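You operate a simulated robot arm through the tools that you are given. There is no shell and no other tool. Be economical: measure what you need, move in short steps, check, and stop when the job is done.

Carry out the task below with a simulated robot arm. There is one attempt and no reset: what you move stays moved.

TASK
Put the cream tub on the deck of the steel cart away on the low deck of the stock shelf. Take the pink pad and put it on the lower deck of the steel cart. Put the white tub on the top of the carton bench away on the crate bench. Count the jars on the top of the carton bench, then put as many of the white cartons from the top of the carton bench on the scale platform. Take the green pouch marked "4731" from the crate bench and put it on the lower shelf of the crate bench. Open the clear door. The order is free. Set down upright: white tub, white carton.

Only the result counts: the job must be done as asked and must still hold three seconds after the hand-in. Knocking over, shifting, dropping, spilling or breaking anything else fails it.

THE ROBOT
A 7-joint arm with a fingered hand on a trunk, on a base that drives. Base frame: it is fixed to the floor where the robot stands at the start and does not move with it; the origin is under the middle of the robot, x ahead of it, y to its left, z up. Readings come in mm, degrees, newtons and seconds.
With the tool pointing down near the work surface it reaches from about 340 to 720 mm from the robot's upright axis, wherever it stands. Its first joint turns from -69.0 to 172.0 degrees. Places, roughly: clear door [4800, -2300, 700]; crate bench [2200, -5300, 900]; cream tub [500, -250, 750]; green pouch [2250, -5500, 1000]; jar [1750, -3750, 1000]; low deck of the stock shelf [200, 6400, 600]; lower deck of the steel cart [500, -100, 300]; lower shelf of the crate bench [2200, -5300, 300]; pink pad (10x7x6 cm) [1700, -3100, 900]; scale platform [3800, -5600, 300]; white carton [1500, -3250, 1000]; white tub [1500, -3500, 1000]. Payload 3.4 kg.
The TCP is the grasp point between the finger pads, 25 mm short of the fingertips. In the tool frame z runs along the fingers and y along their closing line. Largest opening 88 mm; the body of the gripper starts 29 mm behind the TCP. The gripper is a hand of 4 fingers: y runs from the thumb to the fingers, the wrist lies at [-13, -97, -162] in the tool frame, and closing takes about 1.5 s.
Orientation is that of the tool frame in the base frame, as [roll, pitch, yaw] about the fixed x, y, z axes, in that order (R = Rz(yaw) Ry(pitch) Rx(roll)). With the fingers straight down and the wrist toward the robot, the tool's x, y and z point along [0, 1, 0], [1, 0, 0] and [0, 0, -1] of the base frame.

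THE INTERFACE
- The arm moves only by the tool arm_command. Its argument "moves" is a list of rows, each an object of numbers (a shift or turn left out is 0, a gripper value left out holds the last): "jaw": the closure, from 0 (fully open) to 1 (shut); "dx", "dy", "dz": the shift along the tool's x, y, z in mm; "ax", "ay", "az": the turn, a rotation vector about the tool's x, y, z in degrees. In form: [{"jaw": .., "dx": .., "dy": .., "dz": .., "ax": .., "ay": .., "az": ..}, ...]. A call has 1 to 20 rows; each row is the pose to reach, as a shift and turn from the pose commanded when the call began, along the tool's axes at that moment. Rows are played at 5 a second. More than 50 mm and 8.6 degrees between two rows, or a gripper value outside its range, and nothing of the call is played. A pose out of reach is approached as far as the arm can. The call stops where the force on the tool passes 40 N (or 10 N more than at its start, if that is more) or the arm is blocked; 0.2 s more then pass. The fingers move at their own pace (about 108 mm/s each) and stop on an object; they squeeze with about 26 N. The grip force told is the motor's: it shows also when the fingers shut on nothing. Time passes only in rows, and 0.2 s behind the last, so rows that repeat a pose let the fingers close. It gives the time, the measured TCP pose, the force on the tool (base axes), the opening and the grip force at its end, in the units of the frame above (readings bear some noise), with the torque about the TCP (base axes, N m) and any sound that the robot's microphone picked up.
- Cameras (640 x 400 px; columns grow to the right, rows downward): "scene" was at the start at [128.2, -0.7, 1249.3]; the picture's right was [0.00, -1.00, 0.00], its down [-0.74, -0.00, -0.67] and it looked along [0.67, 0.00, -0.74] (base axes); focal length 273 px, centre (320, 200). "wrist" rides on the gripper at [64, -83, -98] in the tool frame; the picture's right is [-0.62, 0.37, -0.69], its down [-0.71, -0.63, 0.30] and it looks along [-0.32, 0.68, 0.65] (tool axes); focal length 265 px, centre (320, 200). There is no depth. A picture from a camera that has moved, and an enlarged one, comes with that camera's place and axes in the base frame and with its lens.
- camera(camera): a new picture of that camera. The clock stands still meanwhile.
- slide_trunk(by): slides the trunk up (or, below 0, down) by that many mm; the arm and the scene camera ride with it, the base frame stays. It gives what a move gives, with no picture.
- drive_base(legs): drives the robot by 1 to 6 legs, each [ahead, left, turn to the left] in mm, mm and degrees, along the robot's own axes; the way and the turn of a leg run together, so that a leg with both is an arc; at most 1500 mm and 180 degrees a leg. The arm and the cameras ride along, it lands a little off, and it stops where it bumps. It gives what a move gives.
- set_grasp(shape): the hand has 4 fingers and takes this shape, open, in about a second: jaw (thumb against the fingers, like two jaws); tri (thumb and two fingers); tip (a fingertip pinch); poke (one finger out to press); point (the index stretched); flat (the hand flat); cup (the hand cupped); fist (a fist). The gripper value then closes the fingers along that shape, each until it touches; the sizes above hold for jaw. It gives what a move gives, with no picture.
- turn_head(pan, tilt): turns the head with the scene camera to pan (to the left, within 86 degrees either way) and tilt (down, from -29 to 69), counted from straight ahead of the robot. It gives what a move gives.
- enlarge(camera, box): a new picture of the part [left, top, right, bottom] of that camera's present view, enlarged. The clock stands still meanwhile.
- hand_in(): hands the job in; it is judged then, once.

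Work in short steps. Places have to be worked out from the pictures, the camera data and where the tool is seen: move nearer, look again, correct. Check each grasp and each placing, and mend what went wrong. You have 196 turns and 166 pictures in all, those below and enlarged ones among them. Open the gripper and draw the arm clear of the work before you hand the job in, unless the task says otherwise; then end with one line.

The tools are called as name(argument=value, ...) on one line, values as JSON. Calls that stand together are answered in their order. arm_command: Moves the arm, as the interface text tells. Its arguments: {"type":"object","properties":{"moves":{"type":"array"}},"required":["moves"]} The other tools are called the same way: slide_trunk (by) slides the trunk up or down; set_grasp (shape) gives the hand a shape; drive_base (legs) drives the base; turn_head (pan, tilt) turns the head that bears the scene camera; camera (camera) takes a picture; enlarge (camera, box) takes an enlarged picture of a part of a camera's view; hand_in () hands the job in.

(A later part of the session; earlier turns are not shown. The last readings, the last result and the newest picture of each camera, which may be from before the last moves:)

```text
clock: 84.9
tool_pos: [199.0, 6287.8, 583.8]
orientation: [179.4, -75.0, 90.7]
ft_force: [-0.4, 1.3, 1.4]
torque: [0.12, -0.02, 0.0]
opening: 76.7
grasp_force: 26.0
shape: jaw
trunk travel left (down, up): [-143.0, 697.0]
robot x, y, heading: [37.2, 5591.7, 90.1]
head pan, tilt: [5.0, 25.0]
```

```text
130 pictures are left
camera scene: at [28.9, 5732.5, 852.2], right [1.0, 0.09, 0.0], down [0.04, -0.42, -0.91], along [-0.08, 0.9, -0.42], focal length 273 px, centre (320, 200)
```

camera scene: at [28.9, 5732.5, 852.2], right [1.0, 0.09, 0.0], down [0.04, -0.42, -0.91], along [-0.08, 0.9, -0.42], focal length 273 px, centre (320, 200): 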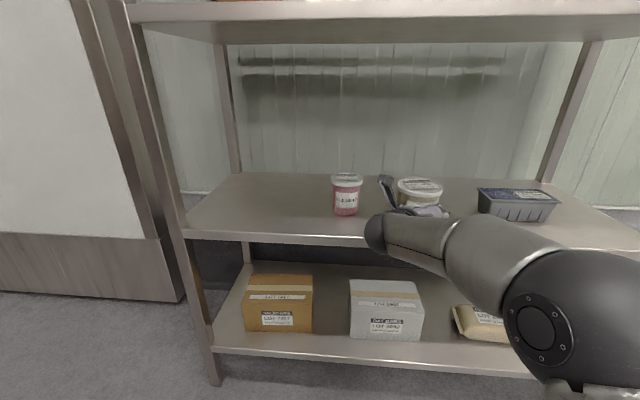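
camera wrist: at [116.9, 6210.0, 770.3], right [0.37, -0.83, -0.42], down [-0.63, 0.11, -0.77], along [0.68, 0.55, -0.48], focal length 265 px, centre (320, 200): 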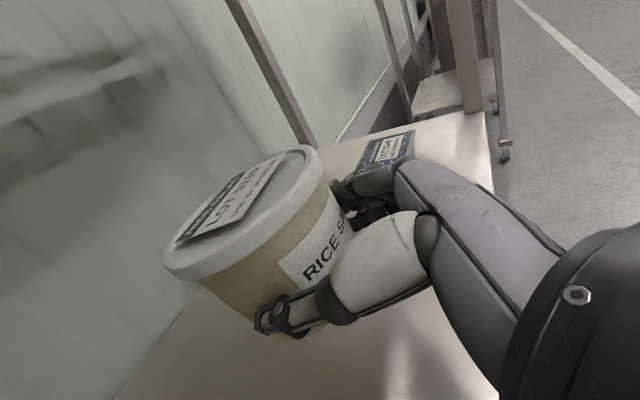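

Weight has gone off the hand (force -4.4 → +1.4 N), so the tub stands on the deck. I open the fingers.

arm_command(moves=[{"jaw": 0}, {"jaw": 0}, {"jaw": 0}, {"jaw": 0}, {"jaw": 0}])

camera(camera="wrist")

```text
clock: 86.1
tool_pos: [198.6, 6285.9, 582.7]
orientation: [-179.7, -74.9, 90.0]
ft_force: [-0.4, -0.2, -0.5]
torque: [0.01, 0.0, -0.02]
opening: 87.7
grasp_force: 0.1
shape: jaw
trunk travel left (down, up): [-143.0, 697.0]
robot x, y, heading: [40.8, 5594.4, 90.1]
head pan, tilt: [5.0, 25.0]
```

```text
129 pictures are left
camera wrist: at [115.7, 6208.6, 670.8], right [0.37, -0.83, -0.42], down [-0.63, 0.11, -0.77], along [0.68, 0.55, -0.48], focal length 265 px, centre (320, 200)
```

wrist: 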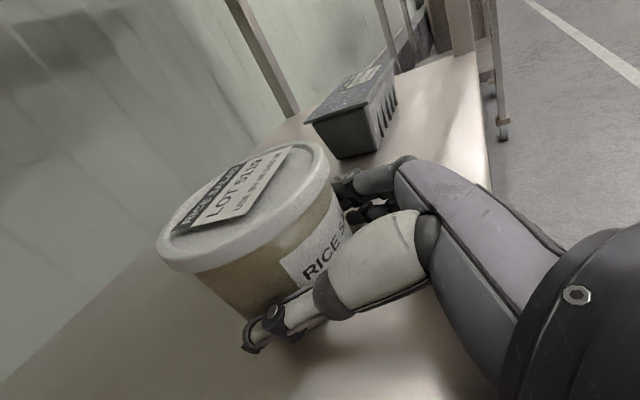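

Released cleanly. I withdraw the hand straight back with the arm, then back the base off.

arm_command(moves=[{"dx": -5.2, "dz": -19.3}, {"dx": -10.4, "dz": -38.6}, {"dx": -15.5, "dz": -58}, {"dx": -20.7, "dz": -77.3}])

drive_base(legs=[[-350, 0, 0]])

camera(camera="scene")

```text
clock: 87.1
tool_pos: [200.5, 6205.8, 582.8]
orientation: [-179.9, -74.9, 90.1]
ft_force: [-0.5, -0.1, 0.3]
torque: [-0.04, -0.01, 0.0]
opening: 87.7
grasp_force: 0.0
shape: jaw
trunk travel left (down, up): [-143.0, 697.0]
robot x, y, heading: [34.4, 5589.6, 90.2]
head pan, tilt: [5.0, 25.0]
```

```text
clock: 89.4
tool_pos: [200.8, 5854.4, 582.6]
orientation: [-179.9, -74.9, 90.2]
ft_force: [-0.1, 0.6, 0.6]
torque: [-0.02, 0.01, 0.02]
opening: 87.6
grasp_force: 0.2
shape: jaw
trunk travel left (down, up): [-143.0, 697.0]
robot x, y, heading: [40.2, 5238.1, 90.1]
head pan, tilt: [5.0, 25.0]
```

```text
128 pictures are left
camera scene: at [29.9, 5379.2, 852.1], right [1.0, 0.09, 0.0], down [0.04, -0.42, -0.91], along [-0.08, 0.9, -0.42], focal length 273 px, centre (320, 200)
```

scene: 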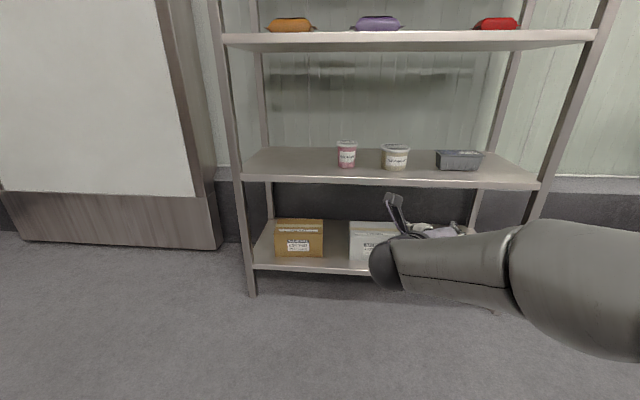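

The cream tub stands on the low deck. I raise the trunk and drive back along the same corridor.

slide_trunk(by=420)

drive_base(legs=[[0, 1000, 0], [-950, 0, 0]])

drive_base(legs=[[-1400, 0, 0], [0, -110, 0], [-1400, 0, 0]])

```text
refused: 420 is not a number from -400 to 400
```

```text
clock: 99.4
tool_pos: [-840.1, 4887.5, 582.8]
orientation: [-179.9, -74.8, 90.2]
ft_force: [-0.1, -0.6, -0.1]
torque: [-0.04, -0.01, 0.01]
opening: 87.6
grasp_force: 0.1
shape: jaw
trunk travel left (down, up): [-143.0, 697.0]
robot x, y, heading: [-999.6, 4269.7, 90.2]
head pan, tilt: [5.0, 25.0]
```

```text
clock: 113.8
tool_pos: [-716.6, 2077.2, 583.7]
orientation: [-179.9, -74.9, 92.2]
ft_force: [0.1, -0.7, 0.5]
torque: [-0.01, -0.01, 0.02]
opening: 87.6
grasp_force: 0.2
shape: jaw
trunk travel left (down, up): [-143.0, 697.0]
robot x, y, heading: [-856.9, 1461.4, 92.0]
head pan, tilt: [5.0, 25.0]
```

Arrived without bumps. I raise the trunk, back up further, turn to face +x, and look right toward the carton bench.

slide_trunk(by=400)

drive_base(legs=[[-1400, 0, -2], [0, 0, -90]])

turn_head(pan=-45, tilt=18)

camera(camera="scene")

turn_head(pan=-86, tilt=18)

camera(camera="scene")

```text
clock: 117.7
tool_pos: [-718.3, 2077.6, 983.7]
orientation: [179.9, -75.0, 92.3]
ft_force: [0.2, 0.4, -0.5]
torque: [0.04, 0.02, 0.03]
opening: 87.7
grasp_force: 0.0
shape: jaw
trunk travel left (down, up): [-543.0, 297.0]
robot x, y, heading: [-855.6, 1458.8, 92.1]
head pan, tilt: [5.0, 25.0]
```

```text
clock: 128.6
tool_pos: [-211.2, -139.7, 983.2]
orientation: [-179.7, -74.9, -0.9]
ft_force: [-0.3, 0.1, -0.1]
torque: [0.02, 0.0, 0.03]
opening: 87.5
grasp_force: 0.1
shape: jaw
trunk travel left (down, up): [-543.0, 297.0]
robot x, y, heading: [-822.6, 32.0, -0.7]
head pan, tilt: [5.0, 25.0]
```

```text
clock: 129.8
tool_pos: [-211.2, -139.4, 982.1]
orientation: [179.8, -74.9, -0.4]
ft_force: [0.8, -0.6, 0.2]
torque: [0.0, -0.04, 0.03]
opening: 87.7
grasp_force: 0.0
shape: jaw
trunk travel left (down, up): [-543.0, 297.0]
robot x, y, heading: [-824.7, 29.8, -0.7]
head pan, tilt: [-45.0, 18.0]
```

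```text
127 pictures are left
camera scene: at [-709.4, -36.5, 1263.4], right [-0.71, -0.7, 0.0], down [-0.22, 0.22, -0.95], along [0.67, -0.68, -0.31], focal length 273 px, centre (320, 200)
```

scene: 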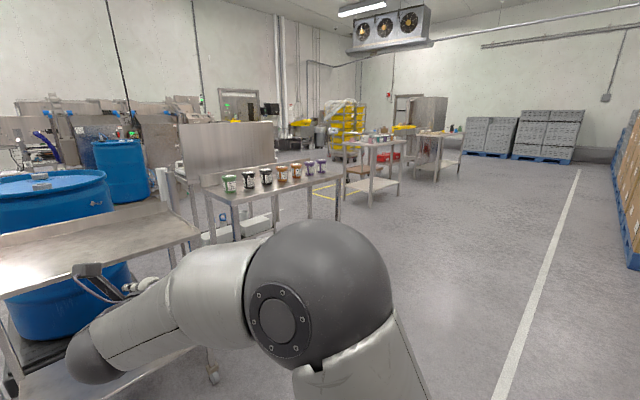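

```text
clock: 130.9
tool_pos: [-210.0, -140.4, 982.0]
orientation: [-180.0, -74.9, -0.6]
ft_force: [0.2, 0.4, 0.5]
torque: [0.01, 0.02, -0.02]
opening: 87.8
grasp_force: 0.1
shape: jaw
trunk travel left (down, up): [-543.0, 297.0]
robot x, y, heading: [-828.2, 28.1, -0.8]
head pan, tilt: [-85.9, 18.0]
```

```text
126 pictures are left
camera scene: at [-769.1, -63.0, 1263.4], right [-1.0, -0.06, 0.0], down [-0.02, 0.31, -0.95], along [0.06, -0.95, -0.31], focal length 273 px, centre (320, 200)
```

scene: 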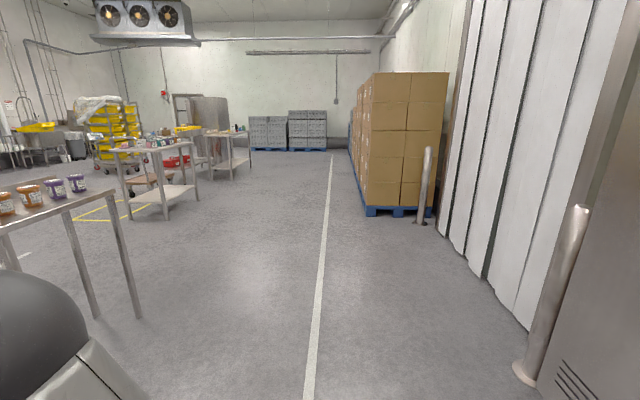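

Carton bench is at x≈1200–1850, y≈-3000…-3900; the aisle at x<450 is free. I drive ahead a bit and strafe right to stand before it.

drive_base(legs=[[300, 0, 0.8], [0, -1500, 0], [0, -1500, 0]])

turn_head(pan=-15, tilt=15)

camera(camera="scene")

```text
clock: 147.1
tool_pos: [130.4, -3163.5, 982.0]
orientation: [180.0, -74.9, 0.3]
ft_force: [0.8, 0.6, 0.0]
torque: [0.03, 0.0, -0.01]
opening: 87.4
grasp_force: 0.0
shape: jaw
trunk travel left (down, up): [-543.0, 297.0]
robot x, y, heading: [-485.0, -3004.6, 0.5]
head pan, tilt: [-85.9, 18.0]
```

```text
clock: 148.6
tool_pos: [130.4, -3163.8, 982.3]
orientation: [179.7, -74.9, 0.7]
ft_force: [-0.8, 0.0, 0.0]
torque: [0.01, -0.01, 0.0]
opening: 87.5
grasp_force: 0.1
shape: jaw
trunk travel left (down, up): [-543.0, 297.0]
robot x, y, heading: [-485.6, -3005.3, 0.4]
head pan, tilt: [-15.0, 15.0]
```

```text
125 pictures are left
camera scene: at [-345.8, -3028.0, 1268.3], right [-0.25, -0.97, 0.0], down [-0.25, 0.07, -0.97], along [0.93, -0.24, -0.26], focal length 273 px, centre (320, 200)
```

scene: 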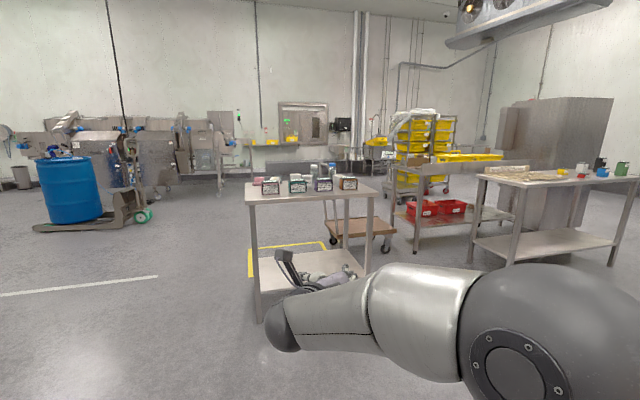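

The carton bench is ahead with several small items on it. I drive nearer for a good look.

drive_base(legs=[[550, -350, 0]])

slide_trunk(by=200)

turn_head(pan=10, tilt=25)

camera(camera="scene")

```text
clock: 152.2
tool_pos: [688.3, -3514.5, 981.9]
orientation: [180.0, -74.9, 0.0]
ft_force: [0.2, 0.4, -0.2]
torque: [0.0, 0.02, 0.05]
opening: 87.7
grasp_force: 0.1
shape: jaw
trunk travel left (down, up): [-543.0, 297.0]
robot x, y, heading: [72.3, -3346.6, -0.1]
head pan, tilt: [-15.0, 15.0]
```

```text
clock: 154.4
tool_pos: [688.2, -3514.2, 1182.8]
orientation: [-180.0, -75.0, 0.0]
ft_force: [-0.7, -0.4, 0.7]
torque: [-0.05, -0.05, 0.01]
opening: 87.8
grasp_force: 0.1
shape: jaw
trunk travel left (down, up): [-743.0, 97.0]
robot x, y, heading: [69.9, -3345.3, -0.1]
head pan, tilt: [-15.0, 15.0]
```

```text
clock: 155.3
tool_pos: [688.2, -3514.9, 1181.5]
orientation: [179.9, -74.9, 0.1]
ft_force: [0.0, 0.3, -0.2]
torque: [-0.01, -0.01, -0.01]
opening: 87.5
grasp_force: 0.0
shape: jaw
trunk travel left (down, up): [-743.0, 97.0]
robot x, y, heading: [74.3, -3348.9, 0.0]
head pan, tilt: [10.0, 25.0]
```

```text
124 pictures are left
camera scene: at [213.2, -3335.2, 1452.1], right [0.17, -0.98, 0.0], down [-0.42, -0.07, -0.91], along [0.89, 0.16, -0.42], focal length 273 px, centre (320, 200)
```

scene: 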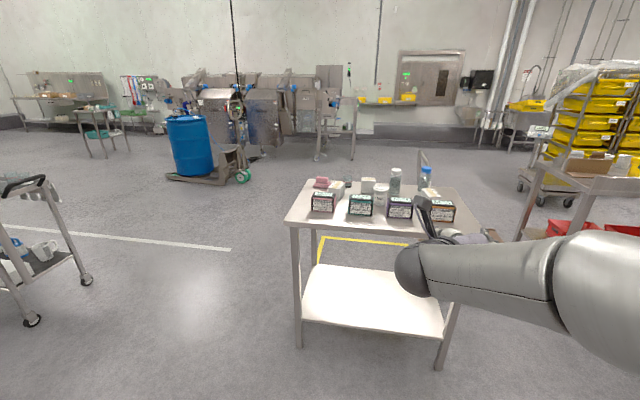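

I take an enlarged look at the bench top, and put the arm back to the fingers-down pose.

enlarge(camera="scene", box=[270, 150, 480, 240])

arm_command(moves=[{"ay": 7.5}, {"ay": 15}])

arm_command(moves=[{"ax": 4.62, "ay": -4.62, "az": -4.62}, {"ax": 9.24, "ay": -9.24, "az": -9.24}, {"ax": 13.86, "ay": -13.86, "az": -13.86}, {"ax": 18.48, "ay": -18.48, "az": -18.48}, {"ax": 23.1, "ay": -23.1, "az": -23.1}, {"ax": 27.7, "ay": -27.7, "az": -27.7}, {"ax": 32.3, "ay": -32.3, "az": -32.3}, {"ax": 36.9, "ay": -36.9, "az": -36.9}, {"ax": 41.6, "ay": -41.6, "az": -41.6}, {"ax": 46.2, "ay": -46.2, "az": -46.2}, {"ax": 50.8, "ay": -50.8, "az": -50.8}, {"ax": 55.4, "ay": -55.4, "az": -55.4}, {"ax": 60, "ay": -60, "az": -60}, {"ax": 64.7, "ay": -64.7, "az": -64.7}, {"ax": 69.28, "ay": -69.28, "az": -69.28}])

camera(camera="scene")

```text
3.05 times, centred on (375, 195) of scene
camera zoom: at [213.2, -3335.2, 1452.1], right [0.17, -0.98, 0.0], down [-0.42, -0.07, -0.91], along [0.89, 0.16, -0.42], focal length 833 px, centre (152, 215)
```

zoom: 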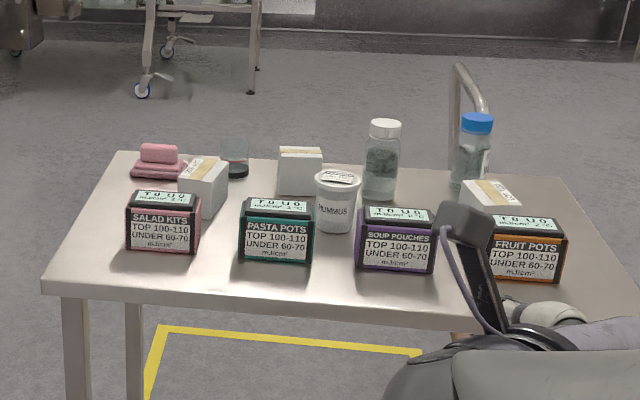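

```text
clock: 155.9
tool_pos: [687.7, -3514.5, 1181.7]
orientation: [-62.7, -89.9, -117.4]
ft_force: [0.1, 0.2, -0.3]
torque: [-0.01, 0.01, -0.01]
opening: 87.9
grasp_force: 0.1
shape: jaw
trunk travel left (down, up): [-743.0, 97.0]
robot x, y, heading: [75.8, -3352.5, 0.0]
head pan, tilt: [10.0, 25.0]
```

```text
clock: 159.1
tool_pos: [688.2, -3514.1, 1182.1]
orientation: [-179.7, 0.1, 90.1]
ft_force: [-0.9, -0.5, 0.5]
torque: [-0.03, 0.02, -0.03]
opening: 87.7
grasp_force: 0.0
shape: jaw
trunk travel left (down, up): [-743.0, 97.0]
robot x, y, heading: [75.2, -3349.6, -0.1]
head pan, tilt: [10.0, 25.0]
```

```text
122 pictures are left
camera scene: at [213.9, -3334.9, 1452.0], right [0.17, -0.98, 0.0], down [-0.42, -0.07, -0.91], along [0.89, 0.16, -0.42], focal length 273 px, centre (320, 200)
```

scene: 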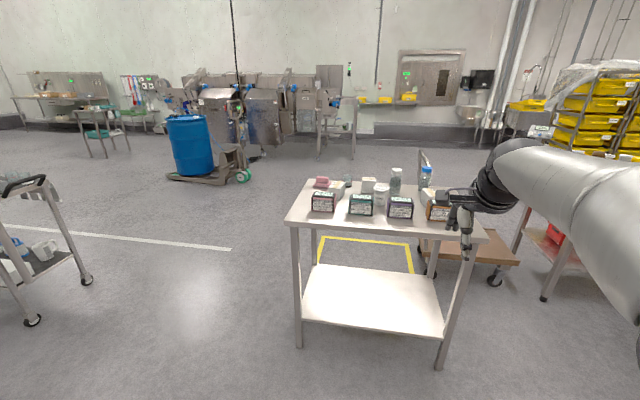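

I see three white cartons, a white tub, pink pad, four black boxed meters and several jars (white lid, blue lid, a clear one at the back). I move closer to count carefully.

drive_base(legs=[[480, 0, 0]])

turn_head(pan=0, tilt=38)

camera(camera="scene")

```text
clock: 161.9
tool_pos: [1175.8, -3507.7, 1182.7]
orientation: [-180.0, -0.1, 90.5]
ft_force: [0.9, -0.6, 0.5]
torque: [-0.03, 0.0, 0.0]
opening: 87.9
grasp_force: 0.1
shape: jaw
trunk travel left (down, up): [-743.0, 97.0]
robot x, y, heading: [556.7, -3351.5, 0.4]
head pan, tilt: [10.0, 25.0]
```

```text
clock: 162.7
tool_pos: [1174.8, -3506.7, 1182.7]
orientation: [-179.9, -0.1, 90.5]
ft_force: [0.2, 1.0, 0.2]
torque: [0.01, 0.0, 0.03]
opening: 88.0
grasp_force: 0.0
shape: jaw
trunk travel left (down, up): [-743.0, 97.0]
robot x, y, heading: [555.4, -3351.5, 0.5]
head pan, tilt: [0.0, 38.0]
```

```text
121 pictures are left
camera scene: at [693.8, -3348.0, 1431.8], right [0.01, -1.0, 0.0], down [-0.62, -0.01, -0.79], along [0.79, 0.01, -0.62], focal length 273 px, centre (320, 200)
```

scene: 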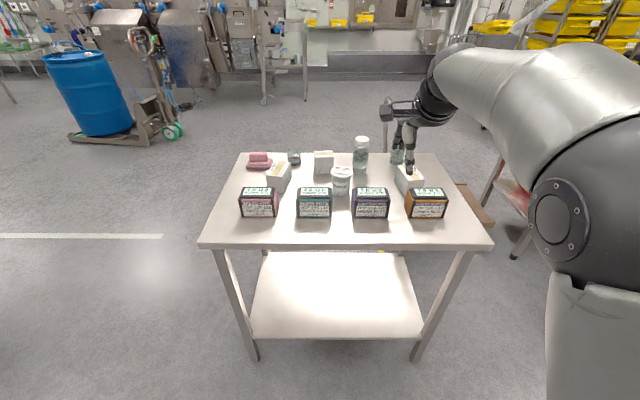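

enlarge(camera="scene", box=[230, 120, 450, 250])

camera(camera="wrist")

```text
2.91 times, centred on (340, 185) of scene
camera zoom: at [693.8, -3348.0, 1431.8], right [0.01, -1.0, 0.0], down [-0.62, -0.01, -0.79], along [0.79, 0.01, -0.62], focal length 795 px, centre (262, 244)
```

zoom: 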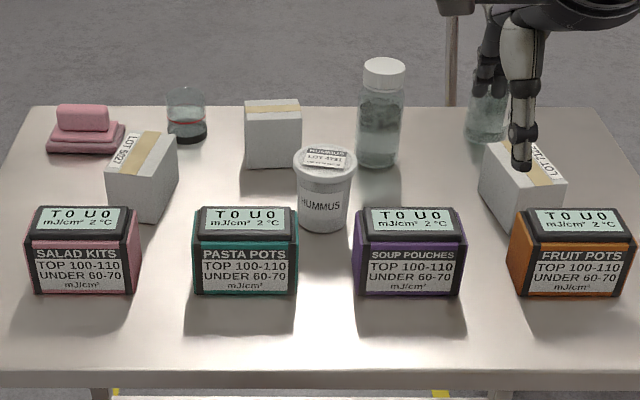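

```text
119 pictures are left
camera wrist: at [1090.5, -3444.4, 1281.2], right [0.37, -0.62, 0.69], down [-0.62, -0.72, -0.3], along [0.69, -0.32, -0.65], focal length 265 px, centre (320, 200)
```

wrist: 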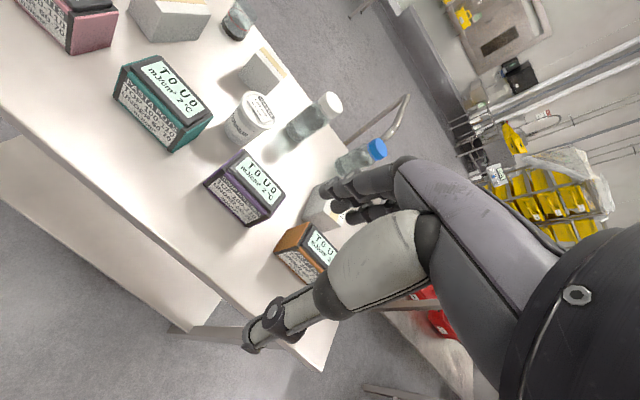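

enlarge(camera="scene", box=[240, 135, 320, 185])

enlarge(camera="scene", box=[320, 130, 440, 205])

```text
8.00 times, centred on (280, 160) of scene
camera zoom: at [693.8, -3348.0, 1431.8], right [0.01, -1.0, 0.0], down [-0.62, -0.01, -0.79], along [0.79, 0.01, -0.62], focal length 2187 px, centre (640, 520)
```

zoom: 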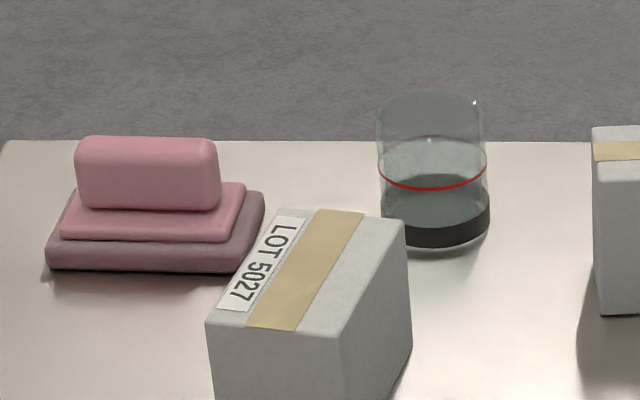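

```text
5.33 times, centred on (380, 168) of scene
camera zoom: at [693.8, -3348.0, 1431.8], right [0.01, -1.0, 0.0], down [-0.62, -0.01, -0.79], along [0.79, 0.01, -0.62], focal length 1458 px, centre (0, 373)
```

zoom: 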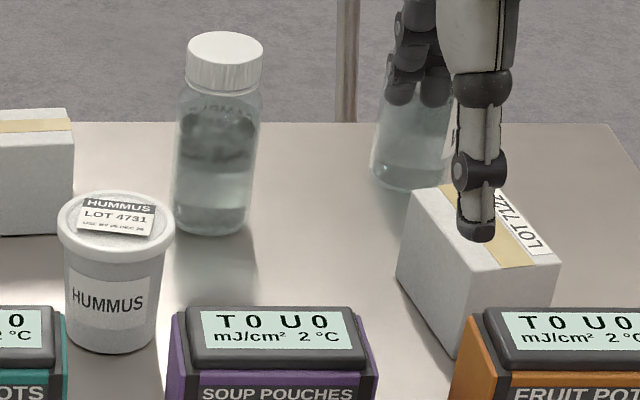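

Two lidded jars (white lid, blue lid); the open glass with a red line is a beaker, so I'll move two white cartons. Bench top z≈866, white tub lid ≈73 mm at (1464,-3408,945). First the pink pad near (1600,-3105): I position the base.

drive_base(legs=[[0, 280, 0], [330, 0, 0]])

turn_head(pan=0, tilt=48)

camera(camera="scene")

camera(camera="wrist")

```text
clock: 166.4
tool_pos: [1493.7, -3210.7, 1183.2]
orientation: [-179.9, 0.0, 91.3]
ft_force: [-0.4, -0.7, 0.2]
torque: [-0.02, 0.0, 0.05]
opening: 87.8
grasp_force: 0.1
shape: jaw
trunk travel left (down, up): [-743.0, 97.0]
robot x, y, heading: [873.2, -3057.0, 1.3]
head pan, tilt: [0.0, 38.0]
```

```text
clock: 167.1
tool_pos: [1492.8, -3210.0, 1182.4]
orientation: [-180.0, 0.0, 91.4]
ft_force: [0.6, 0.0, -0.6]
torque: [-0.01, -0.02, -0.03]
opening: 87.7
grasp_force: 0.1
shape: jaw
trunk travel left (down, up): [-743.0, 97.0]
robot x, y, heading: [873.7, -3058.1, 1.2]
head pan, tilt: [0.0, 48.0]
```

```text
116 pictures are left
camera scene: at [1001.8, -3058.0, 1417.3], right [0.02, -1.0, 0.0], down [-0.74, -0.02, -0.67], along [0.67, 0.02, -0.74], focal length 273 px, centre (320, 200)
```

scene: 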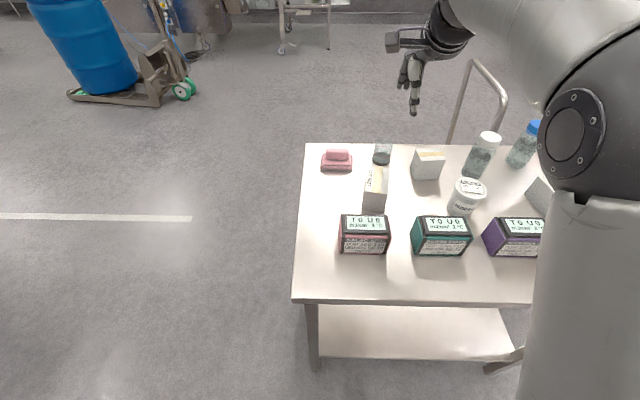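

```text
115 pictures are left
camera wrist: at [1407.5, -3147.8, 1281.2], right [0.38, -0.61, 0.69], down [-0.61, -0.73, -0.3], along [0.69, -0.31, -0.65], focal length 265 px, centre (320, 200)
```

wrist: 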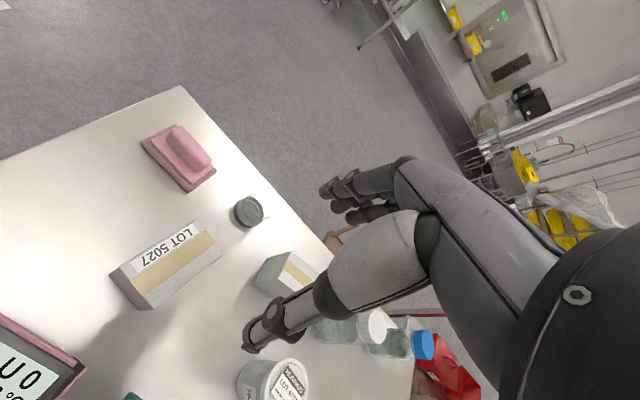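

Pad centre ≈ (1630,-3093). I drive 60 mm closer and move the hand over the pad, still high.

drive_base(legs=[[60, 0, -1.2]])

arm_command(moves=[{"dx": 40, "dy": 20}, {"dx": 80, "dy": 40}, {"dx": 117, "dy": 60}, {"dx": 117, "dy": 70}])

camera(camera="wrist")

camera(camera="scene")

```text
clock: 168.1
tool_pos: [1549.8, -3222.1, 1182.3]
orientation: [-180.0, -0.1, 90.2]
ft_force: [-0.7, 0.0, 0.5]
torque: [0.0, 0.03, 0.02]
opening: 87.9
grasp_force: 0.1
shape: jaw
trunk travel left (down, up): [-743.0, 97.0]
robot x, y, heading: [935.4, -3060.4, 0.1]
head pan, tilt: [0.0, 48.0]
```

```text
clock: 169.1
tool_pos: [1620.0, -3109.1, 1180.8]
orientation: [-179.9, -0.2, 90.2]
ft_force: [0.1, -0.6, 0.9]
torque: [0.01, -0.06, 0.04]
opening: 87.6
grasp_force: 0.1
shape: jaw
trunk travel left (down, up): [-743.0, 97.0]
robot x, y, heading: [932.2, -3058.2, 0.1]
head pan, tilt: [0.0, 48.0]
```

```text
114 pictures are left
camera wrist: at [1535.7, -3044.1, 1280.0], right [0.37, -0.62, 0.69], down [-0.63, -0.71, -0.3], along [0.68, -0.32, -0.66], focal length 265 px, centre (320, 200)
```

wrist: 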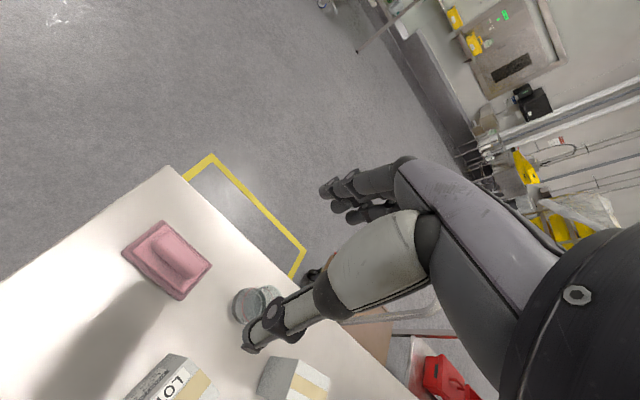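

```text
113 pictures are left
camera scene: at [1062.8, -3061.0, 1417.2], right [0.0, -1.0, 0.0], down [-0.74, 0.0, -0.67], along [0.67, 0.0, -0.74], focal length 273 px, centre (320, 200)
```

scene: 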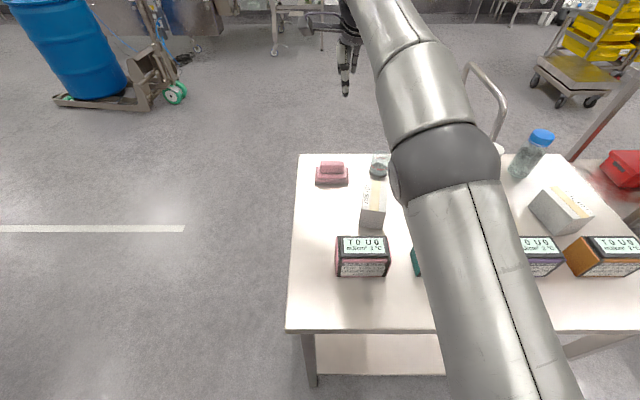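

Refined pad top: (1652,-3092,≈900). I align over it and lower with the trunk to tips ≈ 25 mm above the pad, then check.

arm_command(moves=[{"dx": 17, "dy": 32}, {"dx": 17, "dy": 32}])

slide_trunk(by=-220)

camera(camera="wrist")

camera(camera="scene")

```text
clock: 169.7
tool_pos: [1620.5, -3103.9, 1178.8]
orientation: [-179.9, 0.0, 90.1]
ft_force: [-0.1, 0.3, 0.2]
torque: [0.0, -0.01, -0.01]
opening: 87.6
grasp_force: 0.0
shape: jaw
out of reach, approached as far as the arm can: row 1, 2
trunk travel left (down, up): [-743.0, 97.0]
robot x, y, heading: [932.0, -3058.5, 0.2]
head pan, tilt: [0.0, 48.0]
```

```text
clock: 172.0
tool_pos: [1621.3, -3103.0, 957.9]
orientation: [-179.9, -0.1, 90.2]
ft_force: [0.1, -0.2, -1.2]
torque: [-0.04, 0.0, 0.02]
opening: 87.7
grasp_force: 0.0
shape: jaw
trunk travel left (down, up): [-523.0, 317.0]
robot x, y, heading: [936.5, -3058.5, 0.0]
head pan, tilt: [0.0, 48.0]
```

```text
112 pictures are left
camera wrist: at [1537.6, -3040.0, 1057.1], right [0.37, -0.62, 0.69], down [-0.63, -0.72, -0.3], along [0.68, -0.32, -0.65], focal length 265 px, centre (320, 200)
```

wrist: 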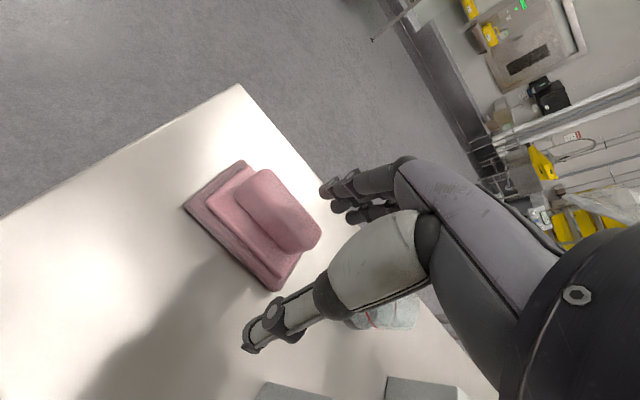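

```text
111 pictures are left
camera scene: at [1061.9, -3059.9, 1197.3], right [0.0, -1.0, 0.0], down [-0.74, 0.0, -0.67], along [0.67, 0.0, -0.74], focal length 273 px, centre (320, 200)
```

scene: 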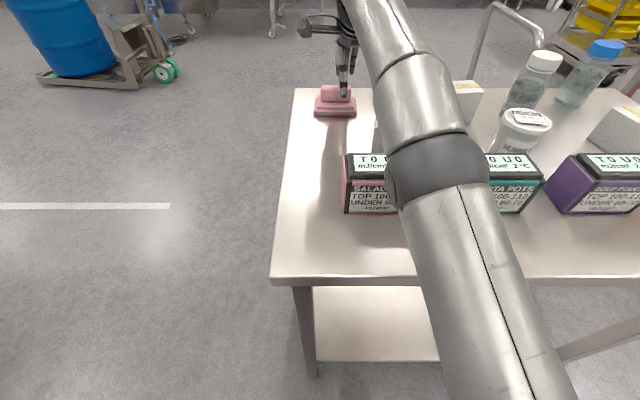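

Pad is out of reach from here and the elbow would come too low over the meters. I raise up, retract, and go round to the bench's left side, where the pad is close to the edge.

slide_trunk(by=220)

arm_command(moves=[{"dy": -40}, {"dy": -80}, {"dy": -120}, {"dy": -160}, {"dy": -180}])

drive_base(legs=[[-450, 0, 0], [0, 580, 0], [1180, 0, 0], [0, 0, -90]])

camera(camera="scene")

camera(camera="wrist")

```text
clock: 174.3
tool_pos: [1621.7, -3103.4, 1178.9]
orientation: [-180.0, 0.0, 90.2]
ft_force: [0.5, 0.4, 0.8]
torque: [0.01, 0.0, 0.0]
opening: 87.7
grasp_force: 0.0
shape: jaw
trunk travel left (down, up): [-743.0, 97.0]
robot x, y, heading: [934.1, -3056.6, -0.1]
head pan, tilt: [0.0, 48.0]
```

```text
clock: 175.5
tool_pos: [1439.5, -3104.1, 1178.8]
orientation: [179.9, -0.2, 90.2]
ft_force: [-0.3, 0.2, 0.2]
torque: [-0.01, -0.01, -0.02]
opening: 87.5
grasp_force: 0.0
shape: jaw
trunk travel left (down, up): [-743.0, 97.0]
robot x, y, heading: [932.7, -3059.7, 0.1]
head pan, tilt: [0.0, 48.0]
```

```text
clock: 190.7
tool_pos: [1657.8, -2997.4, 1178.1]
orientation: [-179.9, 0.0, 0.2]
ft_force: [0.0, 0.7, -0.6]
torque: [0.02, 0.01, 0.0]
opening: 87.6
grasp_force: 0.1
shape: jaw
trunk travel left (down, up): [-743.0, 97.0]
robot x, y, heading: [1703.0, -2487.6, -89.7]
head pan, tilt: [0.0, 48.0]
```

```text
110 pictures are left
camera scene: at [1702.0, -2620.5, 1417.3], right [-1.0, 0.0, 0.0], down [0.0, 0.74, -0.67], along [0.0, -0.67, -0.74], focal length 273 px, centre (320, 200)
```

scene: 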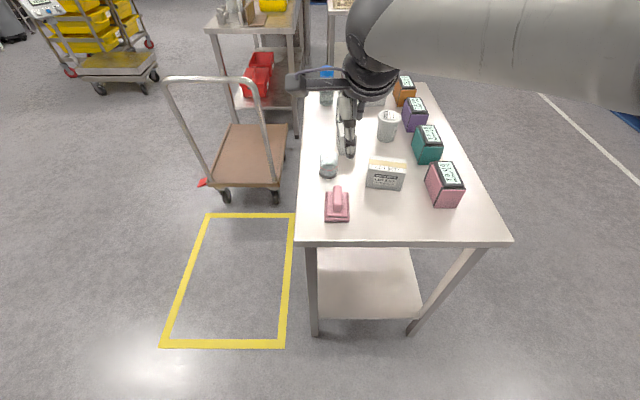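

```text
109 pictures are left
camera wrist: at [1722.1, -2913.7, 1275.4], right [-0.62, -0.37, 0.69], down [-0.72, 0.63, -0.3], along [-0.32, -0.68, -0.65], focal length 265 px, centre (320, 200)
```

wrist: 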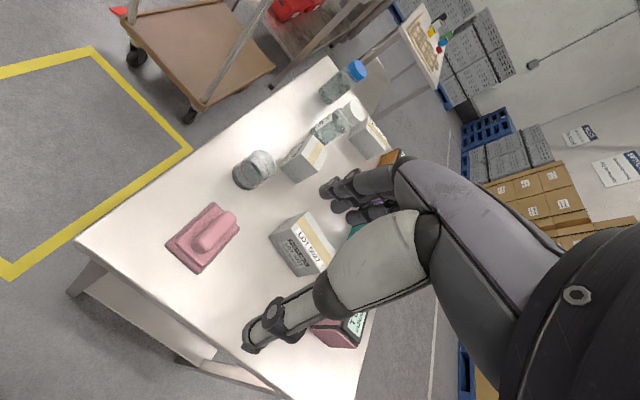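

From this side the pad sits at (1659,-3093) and I can pinch its top block lengthwise (67 mm). I extend over it and look where the elbow goes before lowering.

arm_command(moves=[{"dy": 40}, {"dy": 80}, {"dy": 96}])

slide_trunk(by=-150)

camera(camera="scene")

camera(camera="wrist")

```text
clock: 191.5
tool_pos: [1659.2, -3090.0, 1175.0]
orientation: [-179.9, -0.1, 0.1]
ft_force: [0.5, 0.3, -0.1]
torque: [-0.02, 0.01, 0.01]
opening: 87.8
grasp_force: 0.1
shape: jaw
trunk travel left (down, up): [-743.0, 97.0]
robot x, y, heading: [1703.3, -2487.9, -89.8]
head pan, tilt: [0.0, 48.0]
```

```text
clock: 193.2
tool_pos: [1660.2, -3090.9, 1026.1]
orientation: [-179.9, 0.0, 0.2]
ft_force: [0.1, 0.5, -0.1]
torque: [0.01, 0.0, 0.01]
opening: 87.8
grasp_force: 0.1
shape: jaw
trunk travel left (down, up): [-593.0, 247.0]
robot x, y, heading: [1701.6, -2490.5, -89.7]
head pan, tilt: [0.0, 48.0]
```

```text
108 pictures are left
camera scene: at [1702.1, -2620.4, 1267.3], right [-1.0, 0.0, 0.0], down [0.0, 0.74, -0.67], along [0.0, -0.67, -0.74], focal length 273 px, centre (320, 200)
```

scene: 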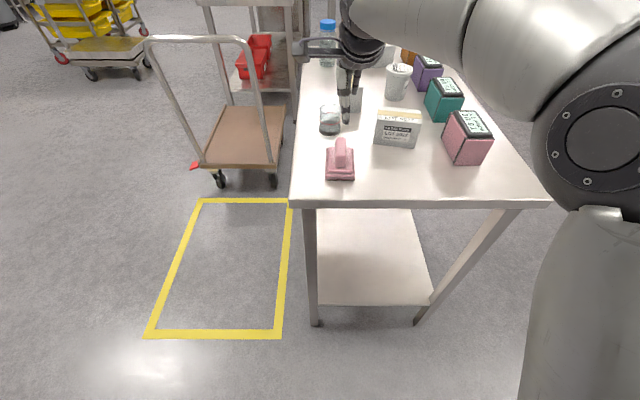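

```text
107 pictures are left
camera wrist: at [1722.7, -3007.8, 1124.3], right [-0.62, -0.37, 0.69], down [-0.72, 0.63, -0.3], along [-0.32, -0.68, -0.65], focal length 265 px, centre (320, 200)
```

wrist: 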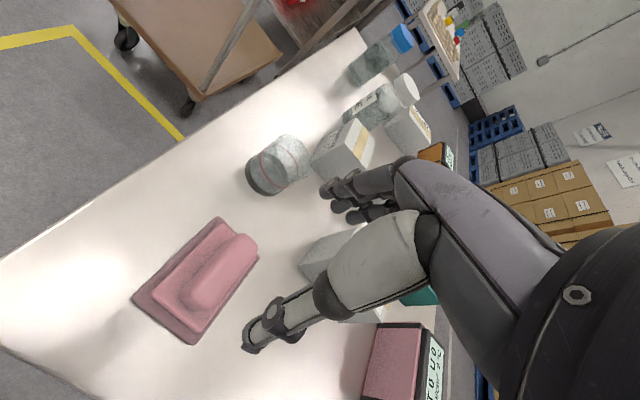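

Elbow is well clear of the bench, and the hand is centred on the pad. I lower 100 mm and check.

slide_trunk(by=-100)

camera(camera="wrist")

enlarge(camera="scene", box=[270, 40, 430, 140])

```text
clock: 194.6
tool_pos: [1659.2, -3092.6, 926.5]
orientation: [-179.9, 0.0, 0.1]
ft_force: [0.2, -0.3, 0.5]
torque: [0.01, 0.04, -0.02]
opening: 87.8
grasp_force: 0.0
shape: jaw
trunk travel left (down, up): [-493.0, 347.0]
robot x, y, heading: [1700.8, -2491.9, -89.8]
head pan, tilt: [0.0, 48.0]
```

```text
106 pictures are left
camera wrist: at [1722.8, -3007.8, 1024.3], right [-0.62, -0.37, 0.69], down [-0.72, 0.63, -0.3], along [-0.32, -0.68, -0.65], focal length 265 px, centre (320, 200)
```

wrist: 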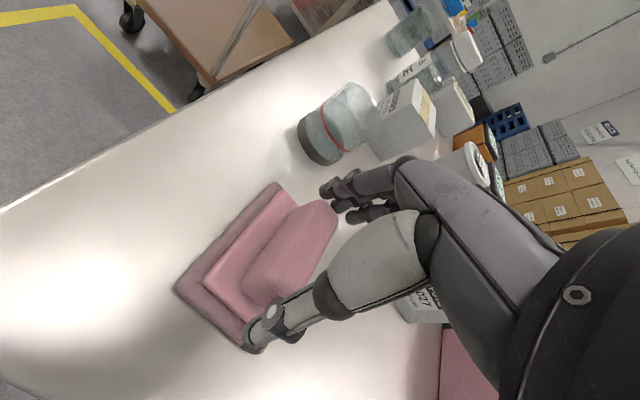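

```text
4.00 times, centred on (350, 90) of scene
camera zoom: at [1702.1, -2620.4, 1167.3], right [-1.0, 0.0, 0.0], down [0.0, 0.74, -0.67], along [0.0, -0.67, -0.74], focal length 1094 px, centre (200, 640)
```

zoom: 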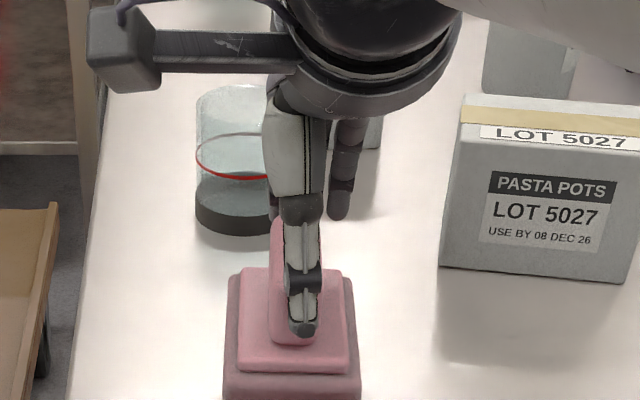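

Aligned over the block. I lower 20 mm in small steps and read the force.

arm_command(moves=[{"dz": 6}, {"dz": 12}, {"dz": 18}, {"dz": 18}])

camera(camera="wrist")

```text
clock: 195.6
tool_pos: [1659.3, -3090.8, 909.3]
orientation: [-180.0, -0.1, 0.2]
ft_force: [0.6, -0.5, 1.3]
torque: [-0.01, -0.01, 0.0]
opening: 88.1
grasp_force: 0.1
shape: jaw
trunk travel left (down, up): [-493.0, 347.0]
robot x, y, heading: [1697.3, -2487.3, -89.7]
head pan, tilt: [0.0, 48.0]
```

```text
104 pictures are left
camera wrist: at [1722.9, -3008.0, 1007.2], right [-0.62, -0.37, 0.69], down [-0.72, 0.63, -0.3], along [-0.32, -0.68, -0.65], focal length 265 px, centre (320, 200)
```

wrist: 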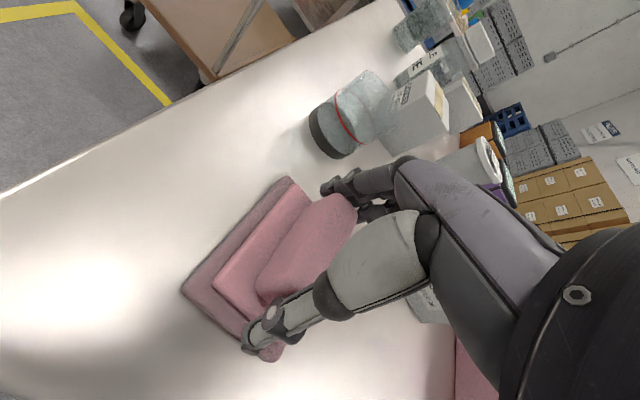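

The thumb is at the near end of the block and the fingers at the far end. I close.

arm_command(moves=[{"jaw": 1}, {"jaw": 1}, {"jaw": 1}, {"jaw": 1}, {"jaw": 1}, {"jaw": 1}, {"jaw": 1}, {"jaw": 1}, {"jaw": 1}])

slide_trunk(by=40)

camera(camera="wrist")

```text
clock: 197.6
tool_pos: [1659.3, -3092.0, 909.4]
orientation: [-180.0, -0.1, 0.2]
ft_force: [-0.5, 0.9, 0.1]
torque: [-0.07, 0.04, -0.03]
opening: 67.7
grasp_force: 25.7
shape: jaw
trunk travel left (down, up): [-493.0, 347.0]
robot x, y, heading: [1705.4, -2488.3, -89.7]
head pan, tilt: [0.0, 48.0]
```

```text
clock: 198.4
tool_pos: [1659.0, -3092.1, 948.1]
orientation: [-179.9, 0.0, 0.2]
ft_force: [-0.2, -0.4, -1.1]
torque: [0.01, -0.03, -0.06]
opening: 68.0
grasp_force: 26.1
shape: jaw
trunk travel left (down, up): [-533.0, 307.0]
robot x, y, heading: [1703.6, -2490.7, -89.7]
head pan, tilt: [0.0, 48.0]
```

```text
103 pictures are left
camera wrist: at [1722.8, -3008.4, 1046.8], right [-0.62, -0.37, 0.69], down [-0.72, 0.63, -0.3], along [-0.32, -0.68, -0.66], focal length 265 px, centre (320, 200)
```

wrist: 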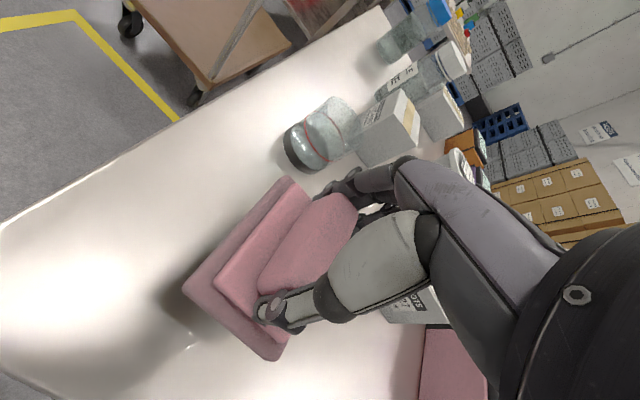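

Pad is held. I raise, back away from the bench, and drive to the front of the steel cart.

slide_trunk(by=150)

drive_base(legs=[[-450, 0, 0], [0, 0, 90], [-1500, 0, 0], [-600, 0, 0], [0, 1500, 0], [0, 480, 0]])

camera(camera="scene")

```text
clock: 200.1
tool_pos: [1659.2, -3091.4, 1098.1]
orientation: [-179.9, 0.0, 0.2]
ft_force: [0.0, 0.2, -0.7]
torque: [0.04, -0.02, -0.05]
opening: 67.6
grasp_force: 25.8
shape: jaw
trunk travel left (down, up): [-683.0, 157.0]
robot x, y, heading: [1704.1, -2488.3, -90.0]
head pan, tilt: [0.0, 48.0]
```

```text
clock: 226.0
tool_pos: [180.1, -175.9, 1098.3]
orientation: [-180.0, 0.1, 90.1]
ft_force: [0.4, 0.2, 0.3]
torque: [0.0, -0.02, 0.0]
opening: 67.3
grasp_force: 26.2
shape: jaw
trunk travel left (down, up): [-683.0, 157.0]
robot x, y, heading: [-417.5, -133.2, 0.0]
head pan, tilt: [0.0, 48.0]
```

```text
102 pictures are left
camera scene: at [-292.7, -132.3, 1357.3], right [0.0, -1.0, 0.0], down [-0.74, 0.0, -0.67], along [0.67, 0.0, -0.74], focal length 273 px, centre (320, 200)
```

scene: 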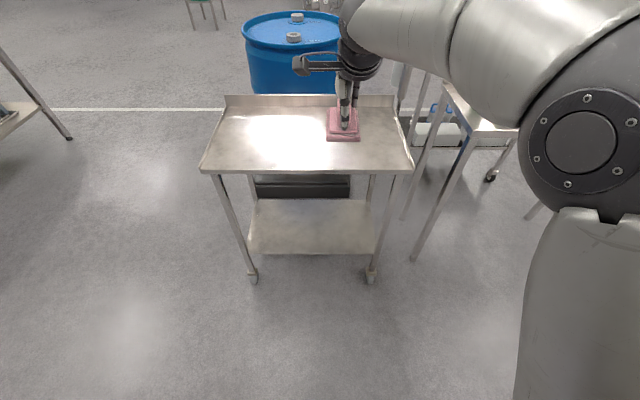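

Lower deck: z≈265, front edge x≈363. I shift left a bit and lower the trunk outside the cart.

drive_base(legs=[[0, 80, 0]])

slide_trunk(by=-400)

slide_trunk(by=-270)

arm_command(moves=[{"dz": 30}, {"dz": 60}, {"dz": 85}])

camera(camera="scene")

camera(camera="wrist")

```text
clock: 227.1
tool_pos: [178.6, -96.0, 1098.1]
orientation: [-179.9, 0.1, 90.1]
ft_force: [-0.2, 0.4, -1.0]
torque: [0.0, 0.03, -0.02]
opening: 67.5
grasp_force: 25.9
shape: jaw
trunk travel left (down, up): [-683.0, 157.0]
robot x, y, heading: [-421.8, -53.2, 0.0]
head pan, tilt: [0.0, 48.0]
```

```text
clock: 230.9
tool_pos: [179.5, -96.2, 698.3]
orientation: [-179.9, 0.0, 90.1]
ft_force: [-0.7, 0.1, -0.7]
torque: [0.02, -0.01, 0.0]
opening: 67.4
grasp_force: 26.0
shape: jaw
trunk travel left (down, up): [-283.0, 557.0]
robot x, y, heading: [-422.7, -53.7, -0.1]
head pan, tilt: [0.0, 48.0]
```

```text
clock: 233.7
tool_pos: [179.3, -96.3, 428.4]
orientation: [-180.0, -0.1, 90.2]
ft_force: [0.1, 0.8, -0.3]
torque: [0.0, -0.01, -0.01]
opening: 67.5
grasp_force: 26.1
shape: jaw
trunk travel left (down, up): [-13.0, 827.0]
robot x, y, heading: [-423.9, -53.8, -0.2]
head pan, tilt: [0.0, 48.0]
```

```text
clock: 234.4
tool_pos: [180.0, -96.6, 341.7]
orientation: [-179.9, 0.0, 90.1]
ft_force: [-0.1, -0.5, -1.0]
torque: [0.02, -0.02, 0.02]
opening: 67.4
grasp_force: 25.7
shape: jaw
trunk travel left (down, up): [-13.0, 827.0]
robot x, y, heading: [-419.1, -51.9, -0.0]
head pan, tilt: [0.0, 48.0]
```

```text
101 pictures are left
camera scene: at [-292.9, -52.8, 687.3], right [0.0, -1.0, 0.0], down [-0.74, 0.0, -0.67], along [0.67, 0.0, -0.74], focal length 273 px, centre (320, 200)
```

scene: 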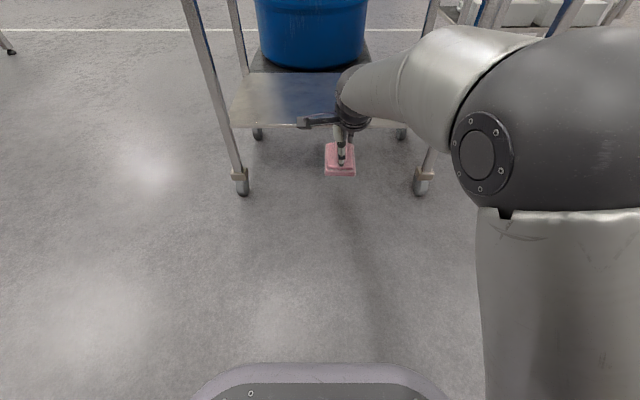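

```text
100 pictures are left
camera wrist: at [95.5, -32.0, 439.9], right [0.37, -0.62, 0.69], down [-0.63, -0.72, -0.3], along [0.68, -0.32, -0.65], focal length 265 px, centre (320, 200)
```

wrist: 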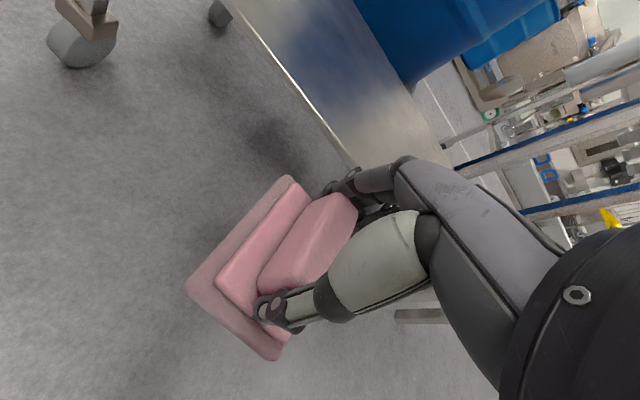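

Pad bottom is ~27 mm above the deck level and the way in is clear of legs. I drive 270 mm forward.

drive_base(legs=[[150, 0, 0], [120, 0, 0]])

camera(camera="scene")

camera(camera="wrist")

```text
clock: 236.7
tool_pos: [451.7, -90.6, 341.3]
orientation: [-179.9, 0.1, 90.4]
ft_force: [0.8, 0.4, 0.0]
torque: [0.02, 0.03, 0.01]
opening: 67.4
grasp_force: 25.8
shape: jaw
trunk travel left (down, up): [-13.0, 827.0]
robot x, y, heading: [-148.4, -50.3, 0.8]
head pan, tilt: [0.0, 48.0]
```

```text
99 pictures are left
camera scene: at [-20.7, -51.2, 687.3], right [0.01, -1.0, 0.0], down [-0.74, 0.0, -0.67], along [0.67, 0.0, -0.74], focal length 273 px, centre (320, 200)
```

scene: 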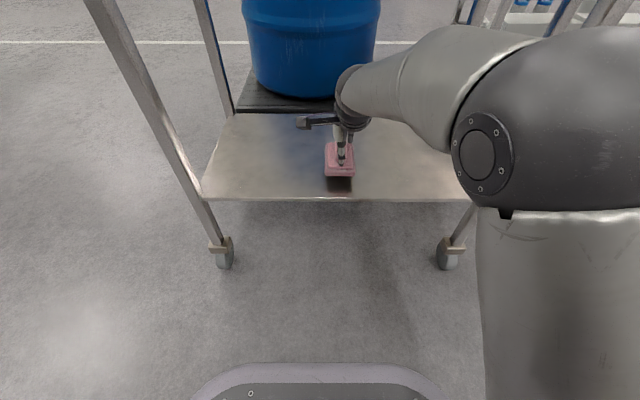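

```text
98 pictures are left
camera wrist: at [367.5, -28.1, 440.2], right [0.37, -0.62, 0.69], down [-0.63, -0.72, -0.3], along [0.68, -0.32, -0.65], focal length 265 px, centre (320, 200)
```

wrist: 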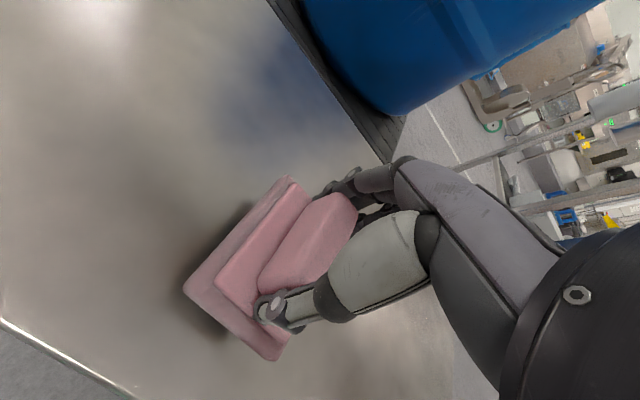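

The pad is over the lower deck. I lower it carefully, watching force.

arm_command(moves=[{"dz": 6}, {"dz": 12}, {"dz": 18}])

arm_command(moves=[{"dz": 2}, {"dz": 4}])

arm_command(moves=[{"dz": 2}, {"dz": 4}])

```text
clock: 237.5
tool_pos: [450.9, -91.9, 323.6]
orientation: [-180.0, 0.0, 90.4]
ft_force: [-0.3, 0.3, 0.1]
torque: [0.03, 0.01, -0.03]
opening: 67.4
grasp_force: 25.8
shape: jaw
trunk travel left (down, up): [-13.0, 827.0]
robot x, y, heading: [-147.5, -50.8, 0.4]
head pan, tilt: [0.0, 48.0]
```

```text
clock: 238.1
tool_pos: [451.7, -92.3, 320.7]
orientation: [180.0, -0.1, 90.4]
ft_force: [-1.2, 0.5, 2.9]
torque: [-0.04, -0.12, 0.01]
opening: 67.4
grasp_force: 26.2
shape: jaw
trunk travel left (down, up): [-13.0, 827.0]
robot x, y, heading: [-148.3, -51.2, 0.2]
head pan, tilt: [0.0, 48.0]
```

```text
clock: 238.7
tool_pos: [452.4, -92.4, 320.2]
orientation: [179.5, 0.0, 90.4]
ft_force: [-1.6, 0.1, 19.8]
torque: [-0.02, 0.06, -0.04]
opening: 66.6
grasp_force: 25.7
shape: jaw
trunk travel left (down, up): [-13.0, 827.0]
robot x, y, heading: [-146.5, -52.5, 0.4]
head pan, tilt: [0.0, 48.0]
```

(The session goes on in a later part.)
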